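You operate a simulated robot arm through the tools that you are given. There is no shell and no other tool. Be economical: measure what you need, move in short steps, check, and stop when the job is done.

You are at the controls of a simulated robot arm. One attempt, no reset.

JOB
Rub the rust patch off the tall ring stack and oil the bare patch beside it.
Fine: green pad for the rust, white pad from the oil tray for the oil; both pads back where they lay on the red crate. A coat counts when it lies all over at full strength: go over it till it gets no stronger. What is to be rubbed or washed off counts as gone when no trace of it is left.

Only the result counts: the job must be done as asked and must still hold three seconds after the hand-in. Knocking over, shifting, dropping, spilling or breaking anything else fails it.

ROBOT AND FRAMES
A 6-joint arm with a two-finger parallel gripper on a trunk, on a base that drives. Base frame: it is fixed to the floor where the robot stands at the start and does not move with it; the origin is under the middle of the robot, x ahead of it, y to its left, z up. Units: mm, rad, N and s.
With the tool pointing down near the work surface it reaches from about 100 to 740 mm from the robot's upright axis, wherever it stands. Its first joint turns from -2.897 to 2.897 rad. Places, roughly: bare patch [1000, 1500, 500]; oil tray [700, 200, 500]; rust patch [1000, 1400, 500]. Payload 3.91 kg.
The TCP is the grasp point between the finger pads, 30 mm short of the fingertips. In the tool frame z runs along the fingers and y along their closing line. Largest opening 110 mm; finger width 20, thickness 10; the body of the gripper, 48 by 112 mm, starts 55 mm behind the TCP.
Orientation is that of the tool frame in the base frame, as a unit quaternion [x, y, z, w]. With the fingers straight down and closing along the base's y, the tool's x points along the base's -x, its y along +y and its z along -z.

CONTROLS
- The arm moves only by the tool step_arm. Its argument "increments" is a list of rows, each an object (a shift or turn left out is 0, a gripper value left out holds the last) with "dp": the shift along the tool's x, y, z in units of 150 mm (1.0 is 150 mm), a list of three; "rotation": the turn, a rotation vector about the tool's x, y, z in units of 90 degrees (1.0 is 90 degrees), a list of three; "fingers": the closure, from 0 (fully open) to 1 (shut). In form: [{"dp": [tx, ty, tz], "rotation": [ax, ay, az], "fingers": fingers}, ...]. A call has 1 to 10 rows; each row is the pose to reach, as a shift and turn from the pose commanded when the call began, along the tool's axes at that moment. A call with a number of a shift or a turn outside -1 to 1 is refused whole. Rows are played at 5 a second. More than 50 mm and 0.15 rad between two rows, or a gripper value outside its range, and nothing of the call is played. Where a pose cannot be reached the arm comes as near as it can. A force on the tool above 40 N (or 10 N above the force at the start of the call, whichever is more), or a blocked arm, ends the call early, and 0.2 s more pass. The fingers move at their own pace (about 45 mm/s each) and stop on an object; they squeeze with about 34 N. The grip force told is the motor's: it shows also when the fingers shut on nothing. Time passes only in rows, and 0.2 s behind the last, so rows that repeat a pose let the fingers close. It gives the time, the measured TCP pose, the force on the tool (base axes), the opening and the grip force at its end, in the units of the frame above (readings bear some noise), with the torque about the TCP (base axes, N m) and any sound that the robot's microphone picked up, and new pictures: "views" is both (left out), scene, wrist or none.
- Cameras (640 x 400 px; columns grow to the right, rows downward): "scene" is now at [9.3, 139, 1366]; the picture's right is [-0.19, -0.98, 0.00], its down [-0.82, 0.16, -0.54] and it looks along [0.53, -0.10, -0.84] (base axes); focal length 293 px, centre (320, 200). "wrist" rides on the gripper at [71, 22, -107] in the tool frame; the picture's right is [-0.29, 0.96, 0.00], its down [-0.76, -0.23, -0.61] and it looks along [-0.58, -0.18, 0.79] (tool axes); focal length 243 px, centre (320, 200). There is no depth. A picture from a camera that has moved, and an enlarged one, comes with that camera's place and axes in the base frame and with its lens.
- move_column(by): slides the trunk up (or, below 0, down) by that many mm; the arm and the scene camera ride with it, the base frame stays. It gives what a move gives, with no picture.
- roll_base(legs): drives the robot by 1 to 6 legs, each [ahead, left, turn to the left] in mm, mm and rad, along the robot's own axes; the way and the turn of a leg run together, so that a leg with both is an arc; at most 1500 mm and 3.142 rad a leg. The arm and the cameras ride along, it lands a little off, and it stops where it bumps. It gives what a move gives, and a new picture of the scene camera.
- head_to(pan, tilt): turns the head with the scene camera to pan (to the left, within 1.501 rad either way) and tilt (down, from -0.506 to 1.204), counted from straight ahead of the robot. It gives what a move gives, and a new picture of the scene camera.
- close_up(camera, box): a new picture of the part [left, top, right, bottom] of that camera's present view, enlarged. It takes no simulated time.
- hand_in(): hands the job in; it is judged then, once.

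Go step by step. Nothing tells you exact positions but the pictures and the camera data: compare them with the known pose of the tool, close in by small moves and look again before you grip or let go. The budget is 120 turns and 260 pictures, counting those below and the enlarged ones. Unless the task says otherwise, let go and move clear before handing in, and close with one line.

The tools are called after "Emit:" by a JSON object that holds its "name" and its "arguments". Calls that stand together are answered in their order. step_arm: Moves the arm, as the interface text tells. Its arguments: {"type":"object","properties":{"increments":{"type":"array","items":{"type":"object","properties":{"dp":{"type":"array","items":{"type":"number"}},"rotation":{"type":"array","items":{"type":"number"}},"fingers":{"type":"number"}}}},"views":{"type":"string","enum":["both","scene","wrist","none"]}},"required":["increments"]} The other tools are called the same way: move_column (by) slides the trunk up or down; roll_base (legs) drives the base; head_to (pan, tilt) turns the head that bears the scene camera; close_up (camera, box) takes an enlarged picture of a part of a camera's view; hand_in () hands the job in.

At the start:

```text
t: 0.0
ee_pos: [327.7, 179.3, 813.2]
tcp_rot: [0.0, 1.0, 0.0, 0.0]
contact_force: [0.0, -0.4, 0.2]
wrist_torque: [0.02, 0.0, 0.01]
grip_width: 110.1
finger_force: 0.0
trunk travel left (down, up): [-350.0, 240.0]
robot x, y, heading: [-1.1, -6.8, 0.001]
head pan, tilt: [-0.194, 0.998]
```

scene: 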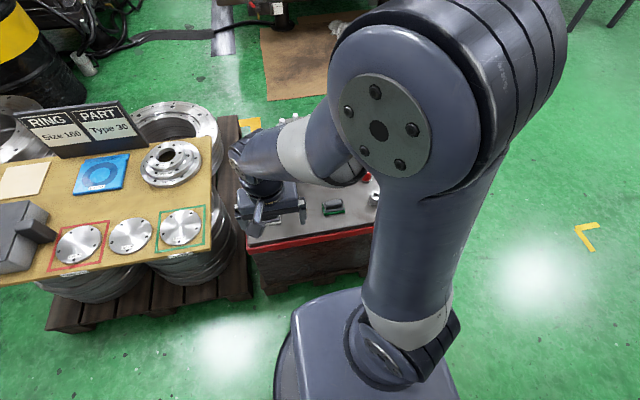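
wrist: 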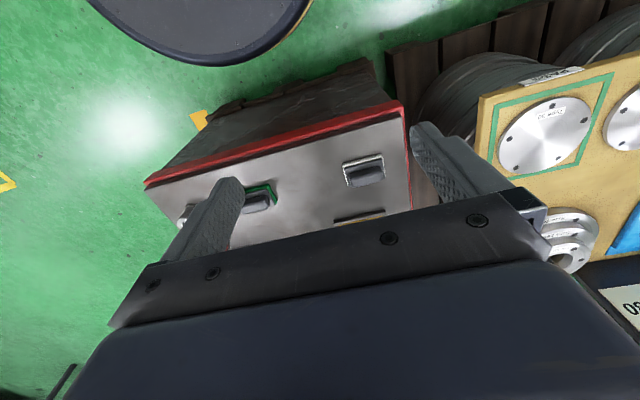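

I see the red crate ahead with a green pad and a tray-like item with a pad; the ring stack must be off to the left. I'll look closer at the crate and turn the head to the left.

Emit:
{"name": "close_up", "arguments": {"camera": "wrist", "box": [140, 60, 440, 260]}}

Emit:
{"name": "head_to", "arguments": {"pan": 0.9, "tilt": 0.6}}

```text
2.00 times, centred on (290, 160) of wrist
camera zoom: at [256.5, 199.7, 921.1], right [0.29, 0.96, 0.0], down [0.76, -0.23, 0.61], along [0.58, -0.18, -0.79], focal length 485 px, centre (380, 280)
```

zoom: 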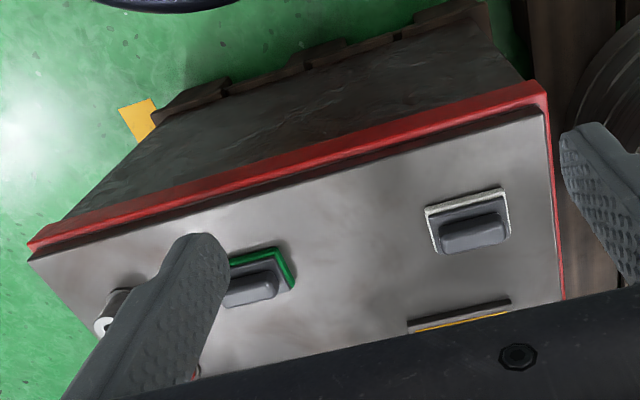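

```text
t: 1.3
ee_pos: [328.2, 177.7, 812.3]
tcp_rot: [0.0, 1.0, 0.001, -0.001]
contact_force: [0.2, -0.7, -0.5]
wrist_torque: [-0.02, -0.03, 0.01]
grip_width: 110.1
finger_force: 0.2
trunk travel left (down, up): [-350.0, 240.0]
robot x, y, heading: [2.6, 1.5, -0.001]
head pan, tilt: [0.901, 0.6]
camera scene: at [-4.2, 221.7, 1397.9], right [0.78, -0.62, 0.0], down [-0.35, -0.44, -0.82], along [0.51, 0.65, -0.57], focal length 293 px, centre (320, 200)
```

scene: 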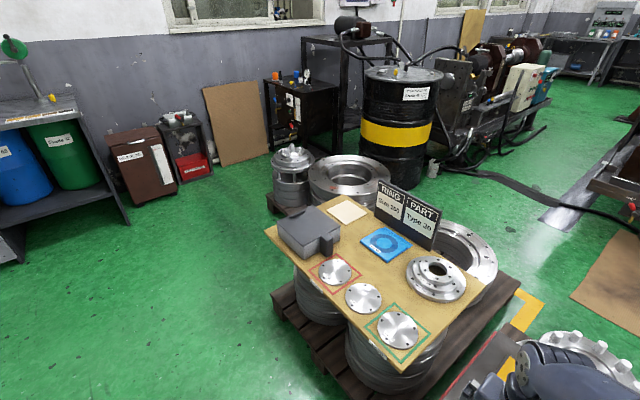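

Emit:
{"name": "close_up", "arguments": {"camera": "scene", "box": [240, 120, 400, 220]}}

Emit:
{"name": "head_to", "arguments": {"pan": -0.1, "tilt": 0.75}}

```text
4.00 times, centred on (320, 170) of scene
camera zoom: at [-4.2, 221.7, 1397.9], right [0.78, -0.62, 0.0], down [-0.35, -0.44, -0.82], along [0.51, 0.65, -0.57], focal length 1171 px, centre (320, 320)
```

zoom: 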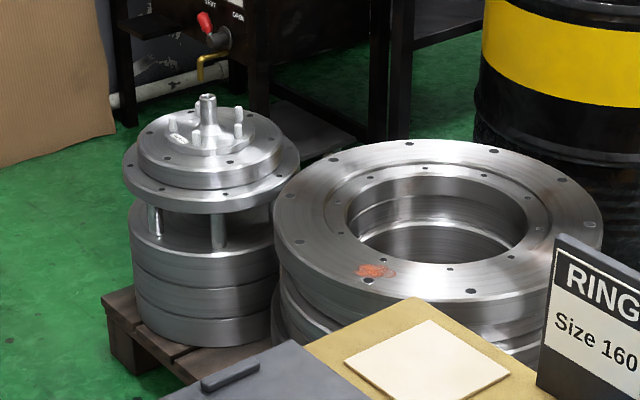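

```text
t: 2.6
ee_pos: [327.5, 178.0, 813.3]
tcp_rot: [0.0, 1.0, 0.0, -0.001]
contact_force: [-0.3, -0.1, 0.7]
wrist_torque: [0.0, -0.03, -0.01]
grip_width: 110.3
finger_force: 0.0
trunk travel left (down, up): [-350.0, 240.0]
robot x, y, heading: [1.2, -1.2, -0.002]
head pan, tilt: [-0.099, 0.75]
camera scene: at [23.3, 144.3, 1385.0], right [-0.1, -1.0, 0.0], down [-0.68, 0.07, -0.73], along [0.73, -0.07, -0.68], focal length 293 px, centre (320, 200)
```

scene: 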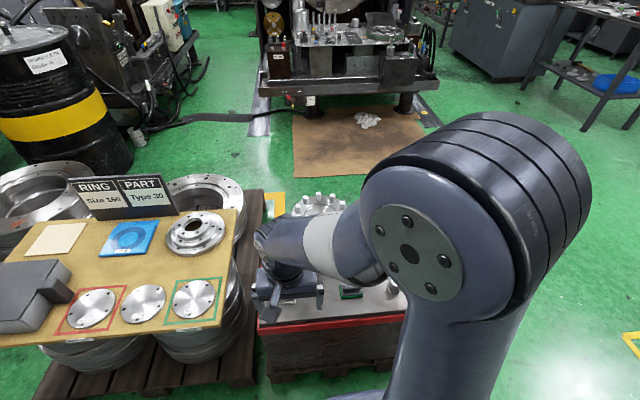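

Emit:
{"name": "step_arm", "arguments": {"increments": [{"dp": [0.2, -0.15, -0.1]}, {"dp": [0.4, -0.3, -0.2]}, {"dp": [0.6, -0.45, -0.3]}, {"dp": [0.6, -0.45, -0.3]}], "views": "wrist"}}

```text
t: 3.6
ee_pos: [236.8, 108.7, 860.3]
tcp_rot: [0.001, 1.0, 0.0, -0.001]
contact_force: [-0.2, 0.1, 0.3]
wrist_torque: [0.0, -0.01, 0.03]
grip_width: 109.9
finger_force: 0.1
trunk travel left (down, up): [-350.0, 240.0]
robot x, y, heading: [1.7, -1.3, -0.003]
head pan, tilt: [-0.099, 0.75]
camera wrist: at [166.1, 130.9, 968.1], right [0.29, 0.96, 0.0], down [0.76, -0.23, 0.61], along [0.58, -0.18, -0.79], focal length 243 px, centre (320, 200)
```

wrist: 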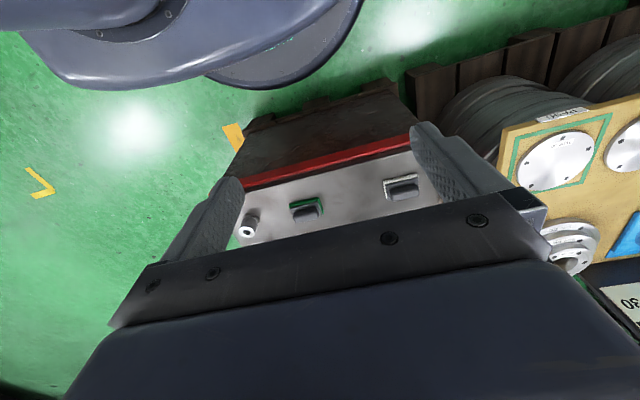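

Emit:
{"name": "step_arm", "arguments": {"increments": [{"dp": [-0.3, -0.05, 0]}, {"dp": [-0.6, -0.1, 0]}, {"dp": [-0.9, -0.15, 0]}, {"dp": [-1.0, -0.25, 0]}, {"dp": [-1.0, -0.25, 0]}], "views": "none"}}

Emit:
{"name": "step_arm", "arguments": {"increments": [{"dp": [-0.3, 0, 0]}, {"dp": [-0.6, 0, 0]}, {"dp": [-0.8, 0, 0]}, {"dp": [-0.8, 0, 0]}], "views": "wrist"}}

```text
t: 4.8
ee_pos: [387.6, 70.1, 861.1]
tcp_rot: [0.001, 1.0, 0.0, 0.0]
contact_force: [-0.2, -0.6, 0.0]
wrist_torque: [0.0, -0.01, -0.03]
grip_width: 109.9
finger_force: 0.1
trunk travel left (down, up): [-350.0, 240.0]
robot x, y, heading: [1.6, -0.8, 0.0]
head pan, tilt: [-0.099, 0.75]
```

```text
t: 5.8
ee_pos: [506.7, 70.9, 861.8]
tcp_rot: [0.001, 1.0, 0.0, 0.0]
contact_force: [0.6, -0.1, -1.2]
wrist_torque: [0.0, 0.02, 0.03]
grip_width: 110.2
finger_force: 0.0
trunk travel left (down, up): [-350.0, 240.0]
robot x, y, heading: [-1.4, -0.8, 0.003]
head pan, tilt: [-0.099, 0.75]
camera wrist: at [436.3, 92.8, 969.9], right [0.29, 0.96, 0.0], down [0.76, -0.23, 0.61], along [0.58, -0.18, -0.79], focal length 243 px, centre (320, 200)
```

wrist: 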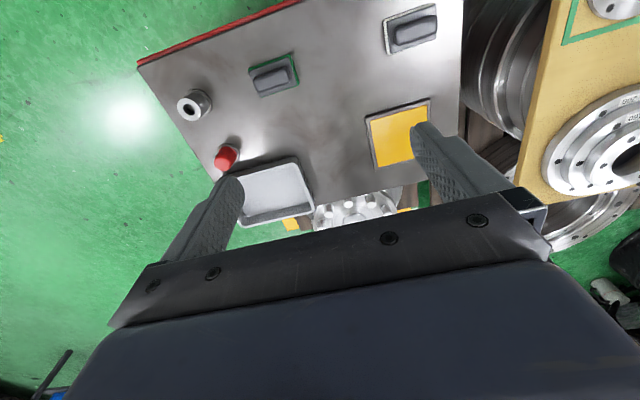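

Emit:
{"name": "close_up", "arguments": {"camera": "wrist", "box": [180, 0, 340, 100]}}

Emit:
{"name": "close_up", "arguments": {"camera": "wrist", "box": [320, 0, 480, 100]}}

Emit:
{"name": "close_up", "arguments": {"camera": "wrist", "box": [180, 90, 500, 290]}}

```text
4.00 times, centred on (260, 50) of wrist
camera zoom: at [436.3, 92.8, 969.9], right [0.29, 0.96, 0.0], down [0.76, -0.23, 0.61], along [0.58, -0.18, -0.79], focal length 970 px, centre (560, 800)
```

zoom: 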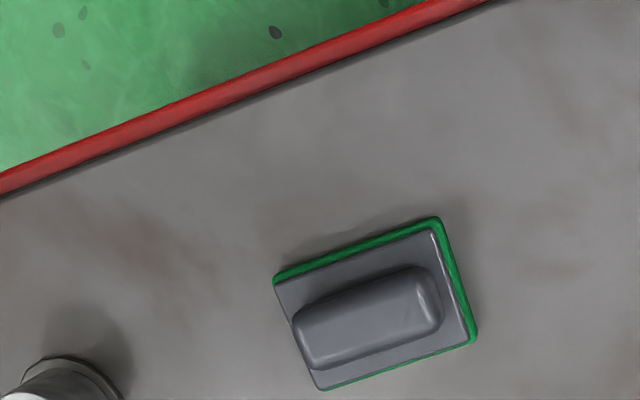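

```text
4.00 times, centred on (400, 50) of wrist
camera zoom: at [436.3, 92.8, 969.9], right [0.29, 0.96, 0.0], down [0.76, -0.23, 0.61], along [0.58, -0.18, -0.79], focal length 970 px, centre (0, 800)
```

zoom: 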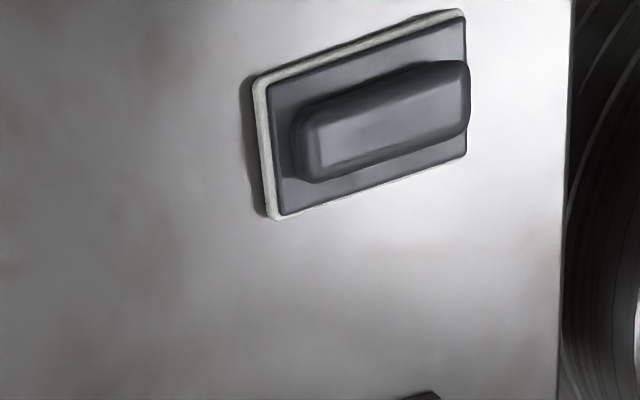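

```text
2.00 times, centred on (340, 190) of wrist
camera zoom: at [436.3, 92.8, 969.9], right [0.29, 0.96, 0.0], down [0.76, -0.23, 0.61], along [0.58, -0.18, -0.79], focal length 485 px, centre (280, 220)
```

zoom: 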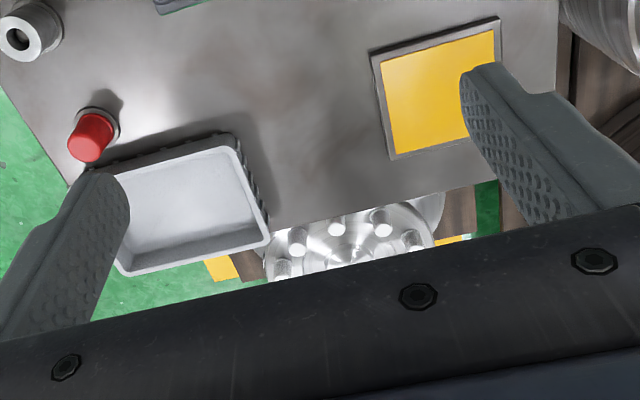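

Emit:
{"name": "step_arm", "arguments": {"increments": [{"rotation": [0, 0, 0.095]}, {"rotation": [0, 0, 0.19]}, {"rotation": [0, 0, 0.285]}, {"rotation": [0, 0, 0.38]}, {"rotation": [0, 0, 0.475]}, {"rotation": [0, 0, 0.57]}, {"rotation": [0, 0, 0.665]}, {"rotation": [0, 0, 0.76]}, {"rotation": [0, 0, 0.855]}, {"rotation": [0, 0, 0.95]}], "views": "none"}}

Emit:
{"name": "step_arm", "arguments": {"increments": [{"rotation": [0, 0, 0.05]}, {"rotation": [0, 0, 0.05], "dp": [0, 0, 0.3]}, {"rotation": [0, 0, 0.05], "dp": [0, 0, 0.6]}, {"rotation": [0, 0, 0.05], "dp": [0, 0, 0.6]}], "views": "wrist"}}

```text
t: 8.0
ee_pos: [507.8, 73.9, 857.1]
tcp_rot: [0.679, 0.734, 0.001, 0.0]
contact_force: [-0.4, 0.0, 0.6]
wrist_torque: [-0.02, -0.01, 0.0]
grip_width: 109.9
finger_force: 0.1
trunk travel left (down, up): [-350.0, 240.0]
robot x, y, heading: [-0.3, -2.4, -0.001]
head pan, tilt: [-0.099, 0.75]
```

```text
t: 9.0
ee_pos: [508.7, 71.0, 766.3]
tcp_rot: [0.707, 0.707, 0.0, 0.0]
contact_force: [-0.2, 0.2, 0.5]
wrist_torque: [0.02, 0.03, 0.01]
grip_width: 109.9
finger_force: 0.0
trunk travel left (down, up): [-350.0, 240.0]
robot x, y, heading: [1.5, 2.1, -0.003]
head pan, tilt: [-0.099, 0.75]
camera wrist: at [529.8, 143.5, 873.1], right [0.96, -0.29, 0.0], down [-0.23, -0.76, 0.61], along [-0.18, -0.58, -0.79], focal length 243 px, centre (320, 200)
```

wrist: 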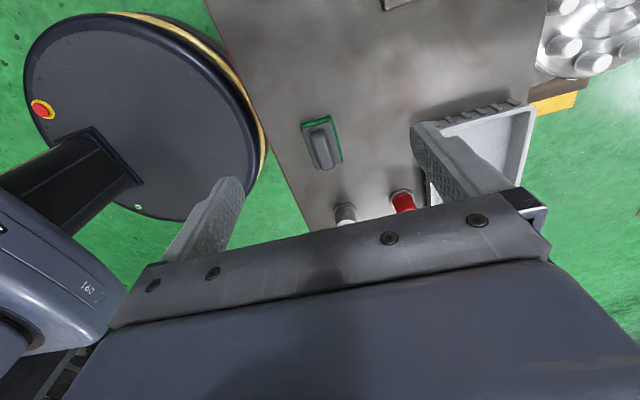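

Emit:
{"name": "close_up", "arguments": {"camera": "wrist", "box": [260, 100, 388, 180]}}

```text
5.00 times, centred on (324, 140) of wrist
camera zoom: at [529.8, 143.5, 873.1], right [0.96, -0.29, 0.0], down [-0.23, -0.76, 0.61], along [-0.18, -0.58, -0.79], focal length 1213 px, centre (300, 500)
```

zoom: 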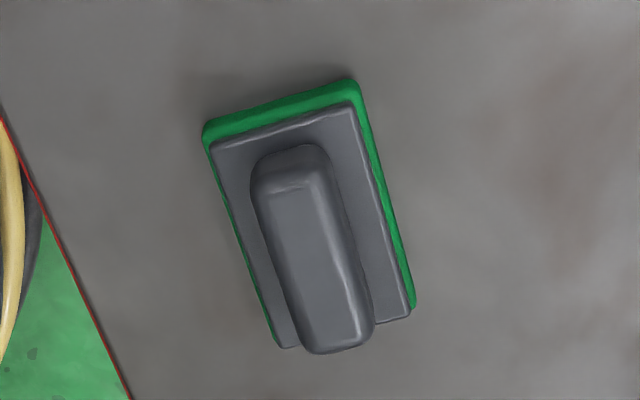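

Emit:
{"name": "step_arm", "arguments": {"increments": [{"dp": [-0.25, -0.07, 0.1]}, {"dp": [-0.473, -0.131, 0.3]}, {"dp": [-0.473, -0.131, 0.6]}, {"dp": [-0.473, -0.131, 0.85]}, {"dp": [-0.473, -0.131, 0.85]}], "views": "wrist"}}

```text
t: 10.2
ee_pos: [485.2, 1.2, 639.5]
tcp_rot: [0.707, 0.707, 0.0, 0.0]
contact_force: [-0.1, -0.2, 0.2]
wrist_torque: [-0.04, 0.0, -0.03]
grip_width: 110.0
finger_force: 0.1
trunk travel left (down, up): [-350.0, 240.0]
robot x, y, heading: [-0.2, 0.4, 0.0]
head pan, tilt: [-0.099, 0.75]
camera wrist: at [507.1, 73.4, 747.8], right [0.96, -0.29, 0.0], down [-0.23, -0.76, 0.61], along [-0.18, -0.58, -0.79], focal length 243 px, centre (320, 200)
```

wrist: 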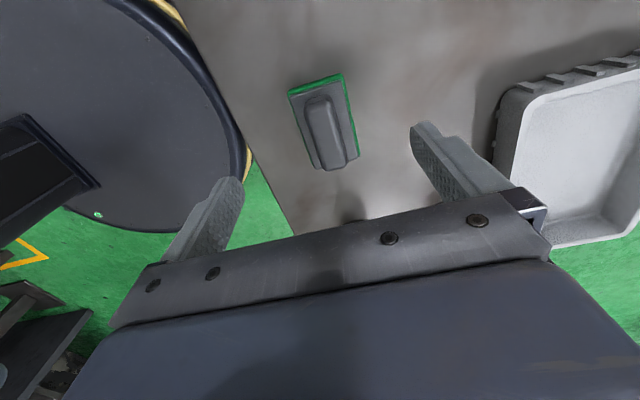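

Emit:
{"name": "step_arm", "arguments": {"increments": [{"dp": [0.015, 0.03, 0.12]}, {"dp": [0.015, 0.03, 0.22]}, {"dp": [0.015, 0.03, 0.3]}, {"dp": [0.015, 0.03, 0.343]}, {"dp": [0.015, 0.03, 0.343]}], "views": "wrist"}}

```text
t: 11.4
ee_pos: [492.1, 2.8, 588.6]
tcp_rot: [0.708, 0.707, -0.001, 0.0]
contact_force: [0.7, -0.3, -0.7]
wrist_torque: [-0.01, -0.02, 0.02]
grip_width: 110.1
finger_force: 0.0
trunk travel left (down, up): [-350.0, 240.0]
robot x, y, heading: [-1.8, -2.2, 0.0]
head pan, tilt: [-0.099, 0.75]
camera wrist: at [513.6, 74.6, 697.0], right [0.96, -0.29, 0.0], down [-0.23, -0.76, 0.61], along [-0.18, -0.58, -0.79], focal length 243 px, centre (320, 200)
```

wrist: 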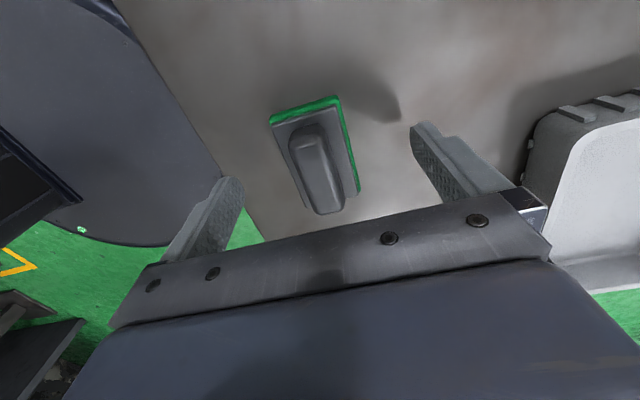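

Emit:
{"name": "step_arm", "arguments": {"increments": [{"fingers": 0.5}, {"fingers": 1}, {"fingers": 1}, {"fingers": 1}, {"fingers": 1}, {"fingers": 1}], "views": "wrist"}}

```text
t: 12.8
ee_pos: [491.9, 3.4, 589.4]
tcp_rot: [0.707, 0.707, 0.0, 0.0]
contact_force: [-0.8, -0.2, -0.5]
wrist_torque: [-0.01, 0.0, 0.0]
grip_width: 21.5
finger_force: 33.3
trunk travel left (down, up): [-350.0, 240.0]
robot x, y, heading: [-2.9, -1.8, -0.004]
head pan, tilt: [-0.099, 0.75]
camera wrist: at [513.6, 74.6, 697.1], right [0.96, -0.29, 0.0], down [-0.23, -0.76, 0.61], along [-0.18, -0.58, -0.79], focal length 243 px, centre (320, 200)
```

wrist: 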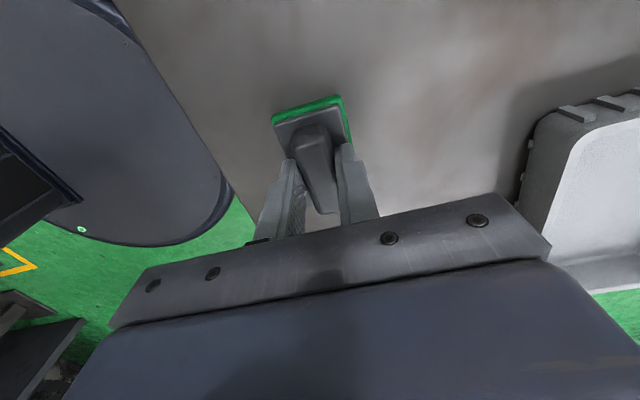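

Emit:
{"name": "step_arm", "arguments": {"increments": [{"dp": [0, 0, -0.1]}, {"dp": [0, 0, -0.3]}, {"dp": [0, 0, -0.6]}, {"dp": [0, 0, -0.9]}, {"dp": [0, -0.3, -1.0]}, {"dp": [0, -0.6, -1.0]}, {"dp": [0, -0.9, -1.0]}, {"dp": [0, -1.0, -1.0]}, {"dp": [0, -1.0, -1.0]}], "views": "wrist"}}

Emit:
{"name": "step_arm", "arguments": {"increments": [{"dp": [0, -0.2, -0.2]}, {"dp": [0, -0.4, -0.4]}, {"dp": [0, -0.4, -0.6]}, {"dp": [0, -0.4, -0.6]}], "views": "none"}}

Emit:
{"name": "head_to", "arguments": {"pan": 1.2, "tilt": 0.8}}

```text
t: 14.8
ee_pos: [340.2, 2.1, 738.9]
tcp_rot: [0.707, 0.707, 0.0, 0.0]
contact_force: [0.1, 0.4, 0.2]
wrist_torque: [-0.01, -0.01, -0.02]
grip_width: 21.2
finger_force: 33.9
trunk travel left (down, up): [-350.0, 240.0]
robot x, y, heading: [0.2, 2.3, 0.0]
head pan, tilt: [-0.099, 0.75]
camera wrist: at [362.5, 73.7, 847.3], right [0.96, -0.29, 0.0], down [-0.23, -0.76, 0.61], along [-0.18, -0.58, -0.79], focal length 243 px, centre (320, 200)
```

wrist: 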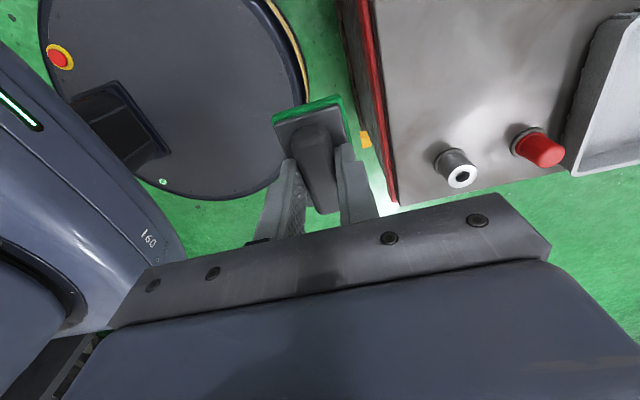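

```text
t: 15.8
ee_pos: [281.2, 5.0, 830.4]
tcp_rot: [0.708, 0.707, 0.0, 0.0]
contact_force: [-0.5, -0.6, -0.6]
wrist_torque: [0.03, -0.01, 0.01]
grip_width: 21.1
finger_force: 33.5
trunk travel left (down, up): [-350.0, 240.0]
robot x, y, heading: [-0.1, -1.1, 0.002]
head pan, tilt: [-0.099, 0.75]
```

```text
t: 17.3
ee_pos: [282.3, 3.9, 830.6]
tcp_rot: [0.707, 0.707, 0.0, 0.0]
contact_force: [-0.1, -0.4, -1.6]
wrist_torque: [-0.04, 0.01, -0.01]
grip_width: 20.8
finger_force: 33.8
trunk travel left (down, up): [-350.0, 240.0]
robot x, y, heading: [3.2, -0.8, -0.002]
head pan, tilt: [1.201, 0.799]
camera scene: at [-30.0, 227.6, 1381.0], right [0.93, -0.36, 0.0], down [-0.26, -0.67, -0.7], along [0.25, 0.65, -0.72], focal length 293 px, centre (320, 200)
```

scene: 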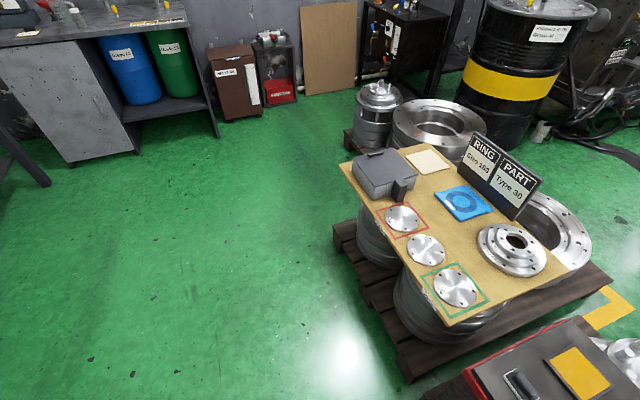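

Emit:
{"name": "roll_base", "arguments": {"legs": [[0, 1500, 0]]}}

Emit:
{"name": "head_to", "arguments": {"pan": 0.0, "tilt": 0.7}}

```text
t: 24.7
ee_pos: [275.7, 1512.3, 829.8]
tcp_rot: [0.704, 0.71, 0.0, 0.0]
contact_force: [-0.2, -0.1, -1.4]
wrist_torque: [0.02, -0.04, 0.01]
grip_width: 21.1
finger_force: 34.0
trunk travel left (down, up): [-350.0, 240.0]
robot x, y, heading: [-7.3, 1503.9, 0.008]
head pan, tilt: [1.201, 0.799]
camera scene: at [-37.8, 1731.9, 1381.0], right [0.94, -0.35, 0.0], down [-0.25, -0.67, -0.7], along [0.25, 0.65, -0.72], focal length 293 px, centre (320, 200)
```

scene: 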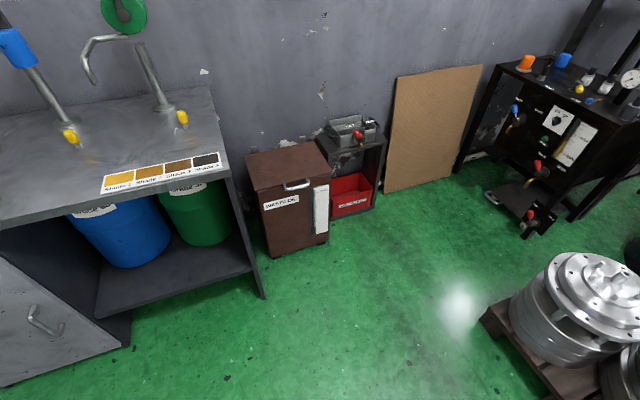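

```text
t: 26.1
ee_pos: [274.8, 1513.2, 830.8]
tcp_rot: [0.704, 0.71, 0.0, 0.0]
contact_force: [0.3, -0.5, -0.3]
wrist_torque: [-0.05, -0.01, 0.0]
grip_width: 20.6
finger_force: 33.9
trunk travel left (down, up): [-350.0, 240.0]
robot x, y, heading: [-2.8, 1505.6, 0.011]
head pan, tilt: [0.0, 0.7]
camera scene: at [18.6, 1657.3, 1389.3], right [0.01, -1.0, 0.0], down [-0.64, -0.01, -0.76], along [0.76, 0.01, -0.64], focal length 293 px, centre (320, 200)
```

scene: 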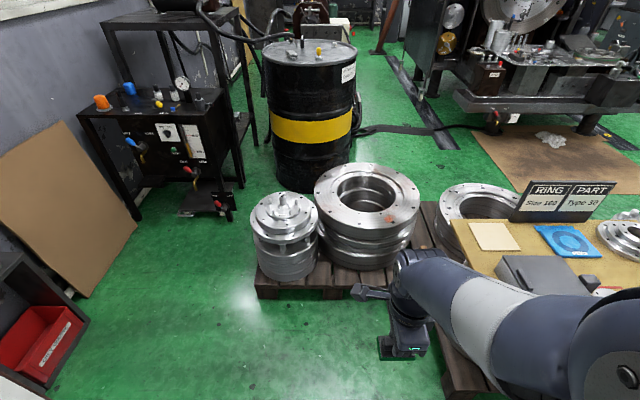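

Emit:
{"name": "close_up", "arguments": {"camera": "scene", "box": [240, 140, 440, 265]}}

```text
3.20 times, centred on (340, 202) of scene
camera zoom: at [18.6, 1657.3, 1389.3], right [0.01, -1.0, 0.0], down [-0.64, -0.01, -0.76], along [0.76, 0.01, -0.64], focal length 937 px, centre (256, 192)
```

zoom: 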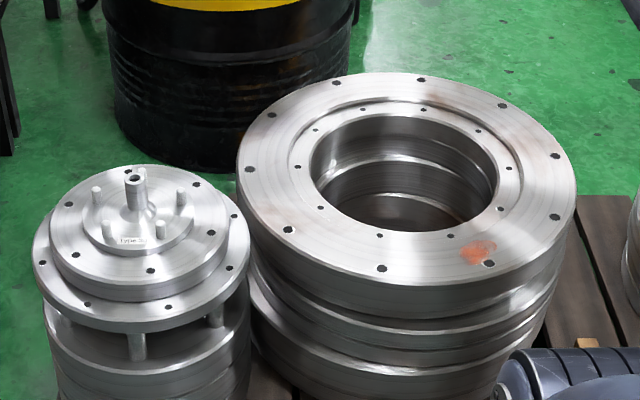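

Emit:
{"name": "roll_base", "arguments": {"legs": [[0, 135, -0.008], [450, 0, 0]]}}

```text
t: 29.7
ee_pos: [723.2, 1645.1, 830.4]
tcp_rot: [0.707, 0.707, 0.0, -0.001]
contact_force: [0.2, -0.2, -0.1]
wrist_torque: [0.02, -0.03, -0.01]
grip_width: 21.0
finger_force: 34.0
trunk travel left (down, up): [-350.0, 240.0]
robot x, y, heading: [442.0, 1639.3, -0.002]
head pan, tilt: [0.0, 0.7]
camera scene: at [467.5, 1792.0, 1389.3], right [0.0, -1.0, 0.0], down [-0.64, 0.0, -0.77], along [0.77, 0.0, -0.64], focal length 293 px, centre (320, 200)
```

scene: 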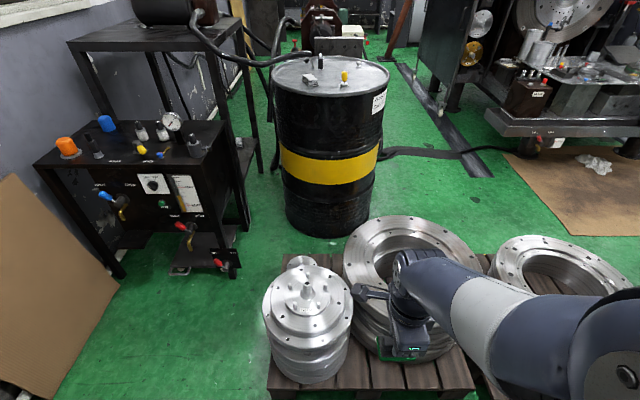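

Emit:
{"name": "step_arm", "arguments": {"increments": [{"dp": [-0.16, 0.25, 0]}, {"dp": [-0.32, 0.5, 0]}, {"dp": [-0.48, 0.75, 0]}, {"dp": [-0.64, 1.0, 0]}, {"dp": [-0.64, 1.0, 0]}], "views": "none"}}

Emit:
{"name": "step_arm", "arguments": {"increments": [{"dp": [-0.16, 0.25, 0]}, {"dp": [-0.32, 0.5, 0]}, {"dp": [-0.48, 0.75, 0]}, {"dp": [-0.64, 0.92, 0]}, {"dp": [-0.64, 0.92, 0]}], "views": "wrist"}}

```text
t: 30.9
ee_pos: [875.0, 1543.7, 830.4]
tcp_rot: [0.707, 0.707, -0.001, 0.0]
contact_force: [0.1, -0.4, -1.2]
wrist_torque: [-0.01, 0.02, 0.01]
grip_width: 21.2
finger_force: 33.7
trunk travel left (down, up): [-350.0, 240.0]
robot x, y, heading: [437.6, 1641.4, 0.001]
head pan, tilt: [0.0, 0.7]
```

```text
t: 32.1
ee_pos: [1011.7, 1452.0, 830.8]
tcp_rot: [0.707, 0.707, 0.0, 0.0]
contact_force: [-0.3, 0.0, -0.8]
wrist_torque: [0.03, 0.01, -0.01]
grip_width: 20.9
finger_force: 34.1
trunk travel left (down, up): [-350.0, 240.0]
robot x, y, heading: [442.9, 1639.4, -0.001]
head pan, tilt: [0.0, 0.7]
camera wrist: at [1033.0, 1523.6, 938.7], right [0.96, -0.29, 0.0], down [-0.23, -0.76, 0.61], along [-0.18, -0.58, -0.79], focal length 243 px, centre (320, 200)
```

wrist: 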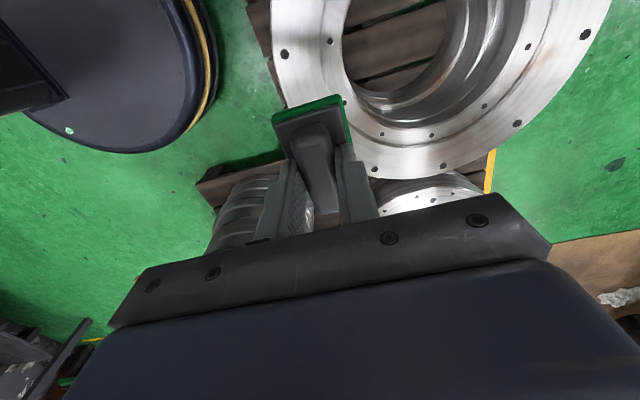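

Emit:
{"name": "close_up", "arguments": {"camera": "wrist", "box": [240, 0, 480, 150]}}

```text
2.67 times, centred on (360, 75) of wrist
camera zoom: at [1033.0, 1523.6, 938.7], right [0.96, -0.29, 0.0], down [-0.23, -0.76, 0.61], along [-0.18, -0.58, -0.79], focal length 647 px, centre (213, 533)
```

zoom: 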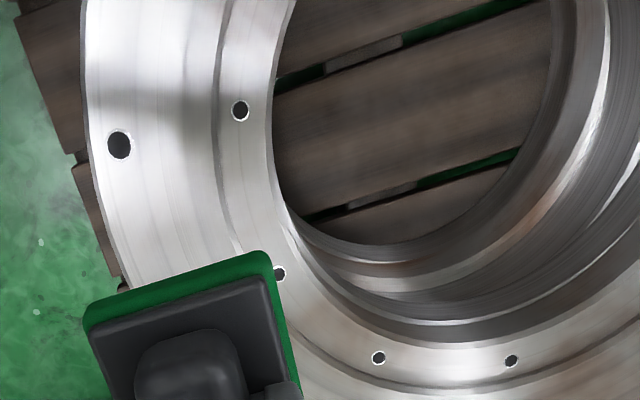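

Emit:
{"name": "step_arm", "arguments": {"increments": [{"dp": [0.2, -0.24, 0]}, {"dp": [0.4, -0.48, 0]}, {"dp": [0.6, -0.72, 0]}, {"dp": [0.72, -0.875, 0]}, {"dp": [0.72, -0.875, 0]}], "views": "none"}}

Emit:
{"name": "close_up", "arguments": {"camera": "wrist", "box": [300, 0, 620, 200]}}

```text
t: 33.3
ee_pos: [879.7, 1559.6, 832.8]
tcp_rot: [0.707, 0.707, 0.0, 0.001]
contact_force: [-0.2, -0.3, -0.3]
wrist_torque: [0.02, 0.03, 0.02]
grip_width: 21.0
finger_force: 33.9
trunk travel left (down, up): [-350.0, 240.0]
robot x, y, heading: [443.6, 1637.6, 0.002]
head pan, tilt: [0.0, 0.7]
```

```text
2.00 times, centred on (460, 100) of wrist
camera zoom: at [901.7, 1631.5, 940.5], right [0.96, -0.29, 0.0], down [-0.23, -0.76, 0.61], along [-0.18, -0.58, -0.79], focal length 485 px, centre (40, 400)
```

zoom: 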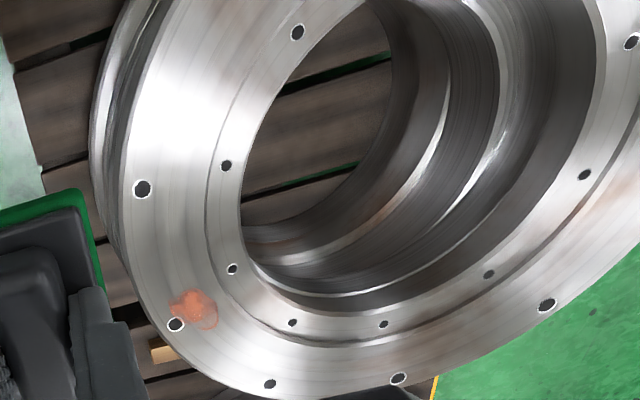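

Emit:
{"name": "close_up", "arguments": {"camera": "wrist", "box": [350, 40, 446, 100]}}

Emit:
{"name": "close_up", "arguments": {"camera": "wrist", "box": [350, 110, 478, 190]}}

```text
6.67 times, centred on (398, 70) of wrist
camera zoom: at [901.7, 1631.5, 940.5], right [0.96, -0.29, 0.0], down [-0.23, -0.76, 0.61], along [-0.18, -0.58, -0.79], focal length 1618 px, centre (-200, 1067)
```

zoom: 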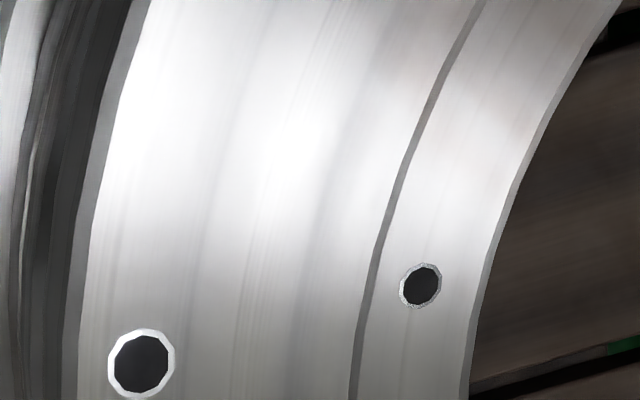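

```text
5.00 times, centred on (414, 150) of wrist
camera zoom: at [901.7, 1631.5, 940.5], right [0.96, -0.29, 0.0], down [-0.23, -0.76, 0.61], along [-0.18, -0.58, -0.79], focal length 1213 px, centre (-150, 450)
```

zoom: 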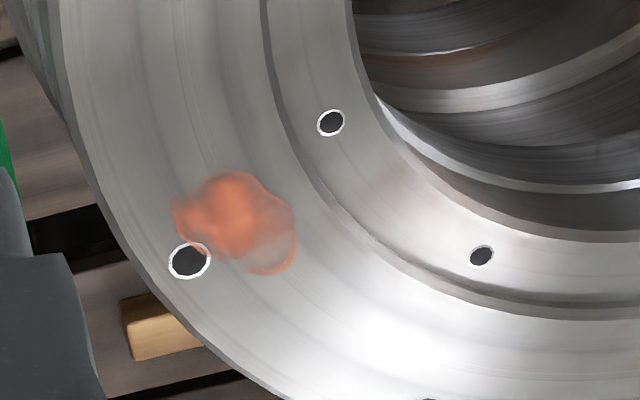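

Emit:
{"name": "step_arm", "arguments": {"increments": [{"dp": [-0.25, 0.15, 0]}, {"dp": [-0.5, 0.3, 0]}, {"dp": [-0.75, 0.45, 0]}, {"dp": [-1.0, 0.6, 0]}, {"dp": [-1.0, 0.748, 0.2]}, {"dp": [-1.0, 0.748, 0.5]}, {"dp": [-1.0, 0.748, 0.8]}, {"dp": [-1.0, 0.748, 1.0]}, {"dp": [-1.0, 0.748, 1.0]}], "views": "none"}}

Emit:
{"name": "step_arm", "arguments": {"increments": [{"dp": [-0.2, 0, 0.2]}, {"dp": [-0.4, 0, 0.4]}, {"dp": [-0.415, 0, 0.65]}, {"dp": [-0.415, 0, 0.85]}, {"dp": [-0.415, 0, 0.85]}], "views": "wrist"}}

```text
t: 35.3
ee_pos: [992.4, 1405.8, 681.4]
tcp_rot: [0.707, 0.707, 0.0, -0.001]
contact_force: [0.1, 0.3, 0.3]
wrist_torque: [-0.03, 0.01, 0.01]
grip_width: 21.0
finger_force: 33.8
trunk travel left (down, up): [-350.0, 240.0]
robot x, y, heading: [440.4, 1640.1, -0.004]
head pan, tilt: [0.0, 0.7]
```

```text
t: 36.5
ee_pos: [994.0, 1348.3, 553.2]
tcp_rot: [0.706, 0.708, 0.0, 0.0]
contact_force: [-0.6, -0.1, -0.9]
wrist_torque: [0.02, -0.02, 0.04]
grip_width: 21.1
finger_force: 34.2
trunk travel left (down, up): [-350.0, 240.0]
robot x, y, heading: [441.4, 1641.1, 0.001]
head pan, tilt: [0.0, 0.7]
camera wrist: at [1016.0, 1419.2, 660.0], right [0.96, -0.29, 0.0], down [-0.23, -0.76, 0.61], along [-0.18, -0.58, -0.79], focal length 243 px, centre (320, 200)
```

wrist: 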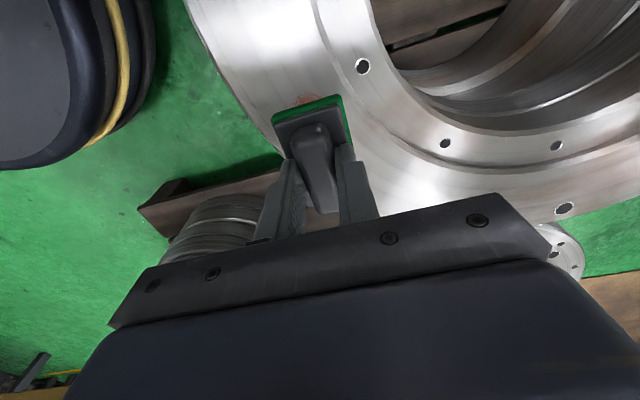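

Emit:
{"name": "step_arm", "arguments": {"increments": [{"dp": [0, 0, 0.15]}, {"dp": [0, 0, 0.26]}, {"dp": [0, 0, 0.29]}, {"dp": [0, 0, 0.3]}, {"dp": [0, 0, 0.307]}, {"dp": [0, 0, 0.314]}, {"dp": [0, 0, 0.32]}], "views": "wrist"}}

```text
t: 38.1
ee_pos: [992.7, 1348.4, 506.5]
tcp_rot: [0.707, 0.707, 0.0, 0.001]
contact_force: [-0.7, 3.2, 9.7]
wrist_torque: [0.24, 0.09, 0.03]
grip_width: 21.2
finger_force: 34.0
trunk travel left (down, up): [-350.0, 240.0]
robot x, y, heading: [441.3, 1636.3, -0.0]
head pan, tilt: [0.0, 0.7]
camera wrist: at [1013.4, 1420.4, 614.1], right [0.96, -0.29, 0.0], down [-0.23, -0.76, 0.61], along [-0.17, -0.58, -0.79], focal length 243 px, centre (320, 200)
```

wrist: 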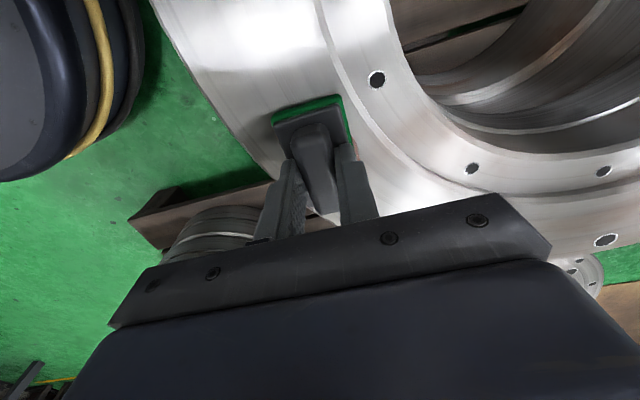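

Emit:
{"name": "step_arm", "arguments": {"increments": [{"dp": [0, 0.15, 0]}, {"dp": [0.1, 0.0, 0]}, {"dp": [0.1, -0.15, 0]}, {"dp": [0, -0.17, 0]}, {"dp": [-0.1, -0.15, 0]}, {"dp": [-0.1, 0.0, 0]}, {"dp": [-0.1, 0.17, 0]}, {"dp": [0.0, 0.17, 0]}, {"dp": [0.1, 0.17, 0]}, {"dp": [0, 0, 0]}], "views": "none"}}

Emit:
{"name": "step_arm", "arguments": {"increments": [{"dp": [0, 0.15, 0]}, {"dp": [0, -0.15, 0]}, {"dp": [0.12, -0.15, 0]}, {"dp": [0.12, 0.15, 0]}, {"dp": [-0.12, 0.15, 0]}, {"dp": [-0.12, -0.15, 0]}, {"dp": [0.1, -0.1, 0]}, {"dp": [0.1, 0.1, 0]}, {"dp": [0, 0, 0]}], "views": "none"}}

Emit:
{"name": "step_arm", "arguments": {"increments": [{"dp": [0, 0, -0.15]}, {"dp": [-0.1, 0, -0.4]}, {"dp": [-0.3, 0, -0.7]}, {"dp": [-0.6, 0, -0.9]}, {"dp": [-0.6, 0, -1]}, {"dp": [-0.6, 0, -1]}], "views": "wrist"}}

```text
t: 40.3
ee_pos: [994.8, 1349.9, 507.0]
tcp_rot: [0.707, 0.707, -0.001, -0.001]
contact_force: [1.4, -0.9, 10.0]
wrist_torque: [-0.02, -0.15, -0.08]
grip_width: 21.1
finger_force: 33.9
trunk travel left (down, up): [-350.0, 240.0]
robot x, y, heading: [443.5, 1639.4, 0.003]
head pan, tilt: [0.0, 0.7]
```

```text
t: 42.3
ee_pos: [991.8, 1349.9, 505.0]
tcp_rot: [0.708, 0.707, 0.001, 0.002]
contact_force: [3.6, 3.4, 20.7]
wrist_torque: [0.23, 0.05, -0.17]
grip_width: 20.9
finger_force: 34.0
trunk travel left (down, up): [-350.0, 240.0]
robot x, y, heading: [440.3, 1640.1, 0.002]
head pan, tilt: [0.0, 0.7]
```

```text
refused: row 3 steps farther than a row can; nothing moved
```

Emit:
{"name": "step_arm", "arguments": {"increments": [{"dp": [0, 0, -0.15]}, {"dp": [-0.1, 0, -0.4]}, {"dp": [-0.25, 0, -0.6]}, {"dp": [-0.45, 0, -0.8]}, {"dp": [-0.6, 0, -1]}, {"dp": [-0.6, 0, -1]}], "views": "wrist"}}

```text
t: 43.7
ee_pos: [992.0, 1261.7, 656.9]
tcp_rot: [0.707, 0.708, 0.0, 0.0]
contact_force: [0.7, 0.1, -1.0]
wrist_torque: [-0.01, -0.01, 0.0]
grip_width: 21.0
finger_force: 33.6
trunk travel left (down, up): [-350.0, 240.0]
robot x, y, heading: [444.7, 1638.3, 0.001]
head pan, tilt: [0.0, 0.7]
camera wrist: at [1013.2, 1333.3, 765.7], right [0.96, -0.29, 0.0], down [-0.23, -0.76, 0.61], along [-0.18, -0.58, -0.79], focal length 243 px, centre (320, 200)
```

wrist: 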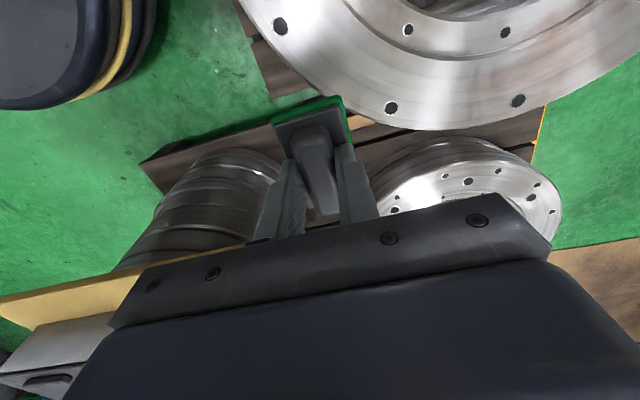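

Emit:
{"name": "close_up", "arguments": {"camera": "wrist", "box": [230, 0, 422, 120]}}

```text
3.33 times, centred on (326, 60) of wrist
camera zoom: at [1013.2, 1333.3, 765.7], right [0.96, -0.29, 0.0], down [-0.23, -0.76, 0.61], along [-0.18, -0.58, -0.79], focal length 809 px, centre (300, 667)
```

zoom: 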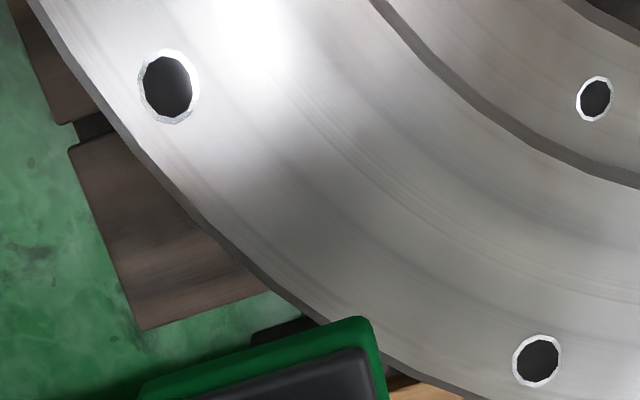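

Emit:
{"name": "step_arm", "arguments": {"increments": [{"dp": [0.1, 0, -0.3]}, {"dp": [0.3, -0.1, -0.5]}, {"dp": [0.55, -0.25, -0.62]}, {"dp": [0.8, -0.4, -0.62]}, {"dp": [1.0, -0.547, -0.62]}, {"dp": [1.0, -0.547, -0.62]}], "views": "none"}}

Emit:
{"name": "step_arm", "arguments": {"increments": [{"dp": [0.25, 0, 0]}, {"dp": [0.453, 0, 0]}, {"dp": [0.453, 0, 0]}], "views": "wrist"}}

Emit:
{"name": "close_up", "arguments": {"camera": "wrist", "box": [340, 90, 468, 170]}}

Emit:
{"name": "close_up", "arguments": {"camera": "wrist", "box": [320, 0, 448, 80]}}

```text
t: 45.1
ee_pos: [910.2, 1411.7, 749.4]
tcp_rot: [0.707, 0.707, -0.001, 0.0]
contact_force: [0.5, 0.0, -1.2]
wrist_torque: [0.0, 0.03, 0.01]
grip_width: 20.9
finger_force: 34.6
trunk travel left (down, up): [-350.0, 240.0]
robot x, y, heading: [440.7, 1639.1, 0.004]
head pan, tilt: [0.0, 0.7]
```

```text
t: 45.9
ee_pos: [910.9, 1477.4, 748.9]
tcp_rot: [0.707, 0.707, 0.0, 0.0]
contact_force: [0.0, 0.7, -0.8]
wrist_torque: [0.02, 0.0, -0.04]
grip_width: 21.1
finger_force: 34.8
trunk travel left (down, up): [-350.0, 240.0]
robot x, y, heading: [441.4, 1641.3, 0.002]
head pan, tilt: [0.0, 0.7]
camera wrist: at [932.3, 1549.7, 856.1], right [0.96, -0.29, 0.0], down [-0.23, -0.76, 0.61], along [-0.18, -0.58, -0.79], focal length 243 px, centre (320, 200)
```

wrist: 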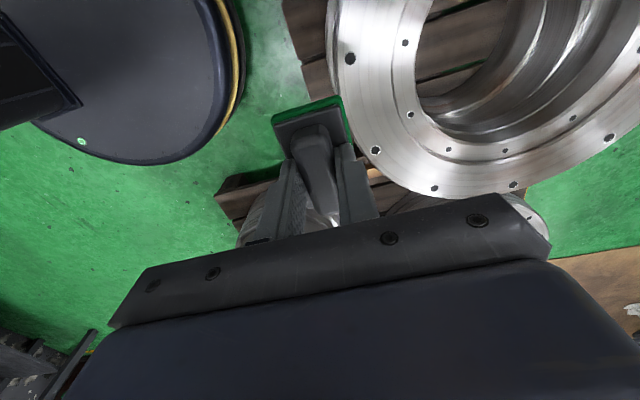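

```text
5.00 times, centred on (404, 130) of wrist
camera zoom: at [932.3, 1549.7, 856.1], right [0.96, -0.29, 0.0], down [-0.23, -0.76, 0.61], along [-0.18, -0.58, -0.79], focal length 1213 px, centre (-100, 550)
```

zoom: 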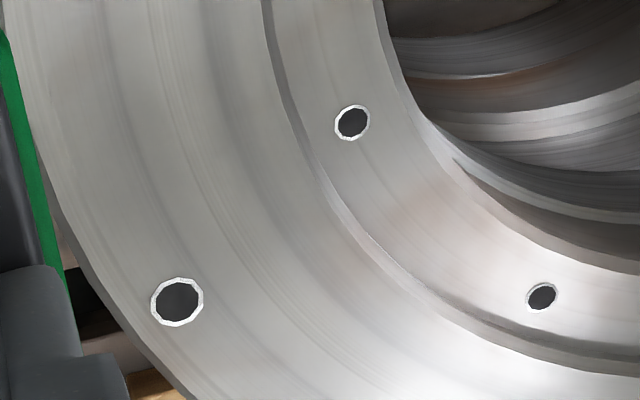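

```text
5.00 times, centred on (384, 40) of wrist
camera zoom: at [932.3, 1549.7, 856.1], right [0.96, -0.29, 0.0], down [-0.23, -0.76, 0.61], along [-0.18, -0.58, -0.79], focal length 1213 px, centre (0, 1000)
```

zoom: 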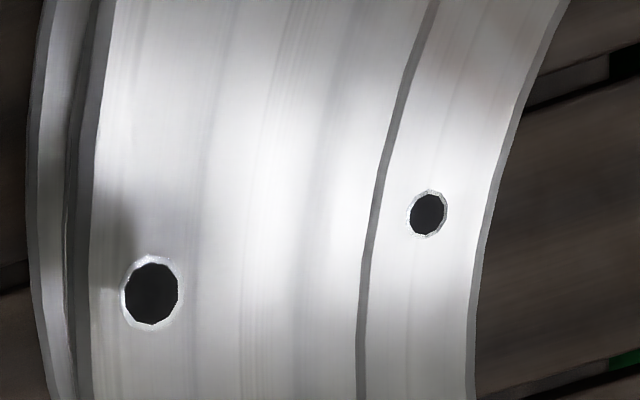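

Emit:
{"name": "step_arm", "arguments": {"increments": [{"dp": [0.2, -0.2, -0.15]}, {"dp": [0.4, -0.4, -0.3]}, {"dp": [0.6, -0.6, -0.4]}, {"dp": [0.8, -0.8, -0.5]}, {"dp": [1.0, -1.0, -0.55]}, {"dp": [1.0, -1.0, -0.55]}], "views": "wrist"}}

Emit:
{"name": "roll_base", "arguments": {"legs": [[-440, 0, 0]]}}

```text
t: 47.3
ee_pos: [757.4, 1627.4, 832.9]
tcp_rot: [0.707, 0.707, 0.0, 0.0]
contact_force: [0.4, -0.4, -0.9]
wrist_torque: [0.06, -0.03, -0.03]
grip_width: 21.1
finger_force: 33.9
trunk travel left (down, up): [-350.0, 240.0]
robot x, y, heading: [440.9, 1639.5, -0.003]
head pan, tilt: [0.0, 0.7]
camera wrist: at [778.6, 1698.8, 939.6], right [0.96, -0.29, 0.0], down [-0.23, -0.76, 0.61], along [-0.18, -0.58, -0.79], focal length 243 px, centre (320, 200)
```

wrist: 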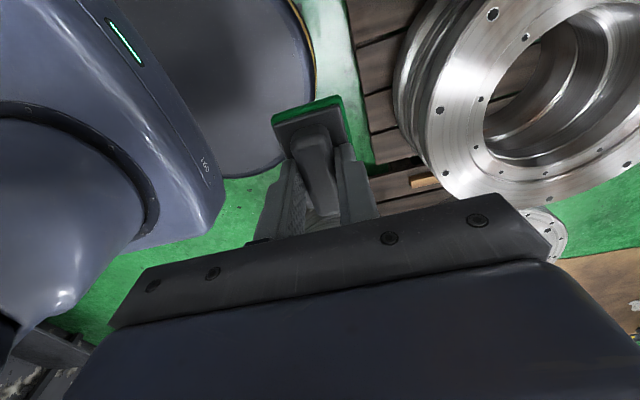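

```text
t: 50.0
ee_pos: [312.2, 1627.5, 832.4]
tcp_rot: [0.707, 0.707, 0.001, 0.0]
contact_force: [-0.3, 0.2, -1.5]
wrist_torque: [-0.01, 0.0, -0.01]
grip_width: 20.9
finger_force: 33.6
trunk travel left (down, up): [-350.0, 240.0]
robot x, y, heading: [-7.1, 1639.9, -0.001]
head pan, tilt: [0.0, 0.7]
camera scene: at [22.8, 1791.7, 1389.3], right [0.0, -1.0, 0.0], down [-0.64, 0.0, -0.76], along [0.76, 0.0, -0.64], focal length 293 px, centre (320, 200)
```

scene: 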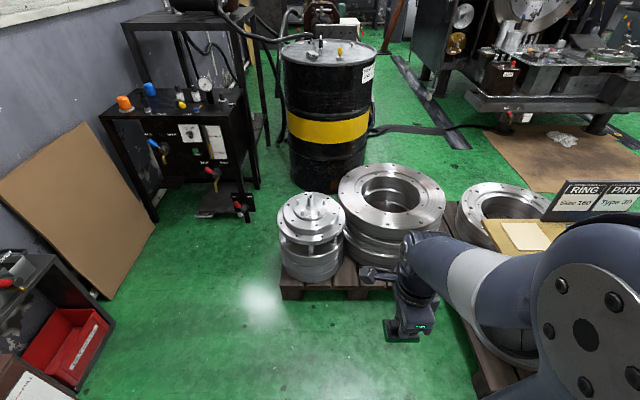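

Emit:
{"name": "close_up", "arguments": {"camera": "scene", "box": [336, 185, 432, 245]}}

Emit:
{"name": "roll_base", "arguments": {"legs": [[0, -300, 0]]}}

```text
6.67 times, centred on (384, 215) of scene
camera zoom: at [22.8, 1791.7, 1389.3], right [0.0, -1.0, 0.0], down [-0.64, 0.0, -0.76], along [0.76, 0.0, -0.64], focal length 1951 px, centre (-107, 100)
```

zoom: 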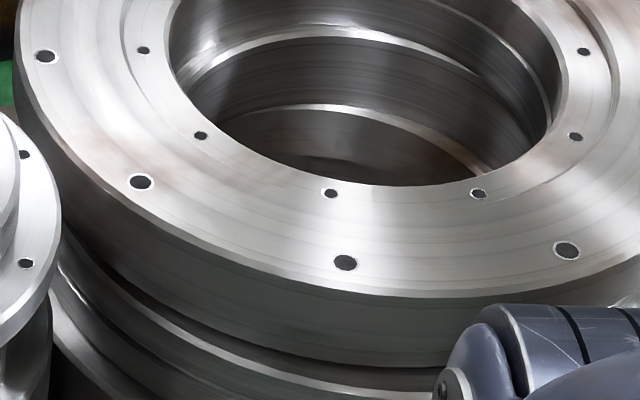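

```text
t: 52.1
ee_pos: [313.7, 1328.9, 831.1]
tcp_rot: [0.705, 0.709, 0.0, 0.0]
contact_force: [0.3, -0.1, -1.2]
wrist_torque: [0.04, 0.0, 0.02]
grip_width: 21.0
finger_force: 34.1
trunk travel left (down, up): [-350.0, 240.0]
robot x, y, heading: [-3.4, 1340.6, 0.006]
head pan, tilt: [0.0, 0.7]
camera scene: at [23.1, 1491.9, 1389.2], right [0.0, -1.0, 0.0], down [-0.64, 0.0, -0.76], along [0.76, 0.0, -0.64], focal length 293 px, centre (320, 200)
```

scene: 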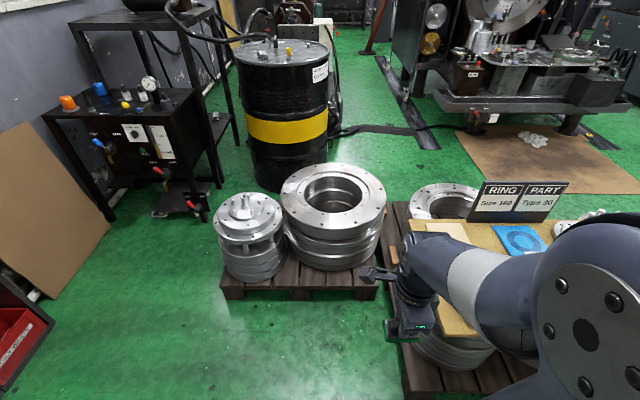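

Emit:
{"name": "close_up", "arguments": {"camera": "scene", "box": [285, 195, 365, 245]}}

Emit:
{"name": "close_up", "arguments": {"camera": "scene", "box": [304, 205, 344, 230]}}

```text
8.00 times, centred on (325, 220) of scene
camera zoom: at [23.1, 1491.9, 1389.2], right [0.0, -1.0, 0.0], down [-0.64, 0.0, -0.76], along [0.76, 0.0, -0.64], focal length 2342 px, centre (280, 40)
```

zoom: 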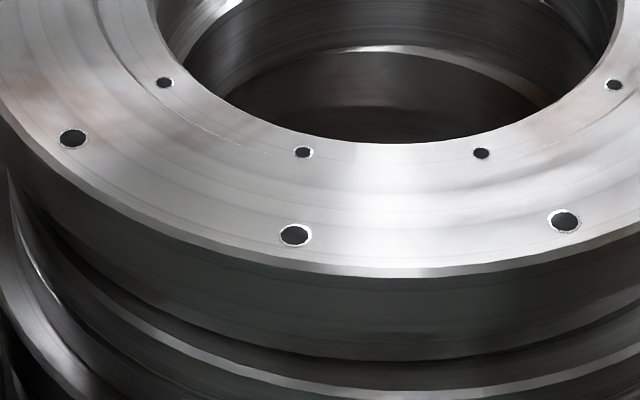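

```text
16.00 times, centred on (324, 218) of scene
camera zoom: at [23.1, 1491.9, 1389.2], right [0.0, -1.0, 0.0], down [-0.64, 0.0, -0.76], along [0.76, 0.0, -0.64], focal length 4683 px, centre (256, -80)
```

zoom: 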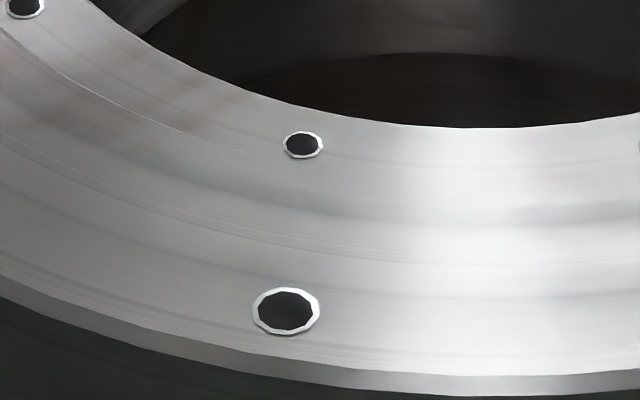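

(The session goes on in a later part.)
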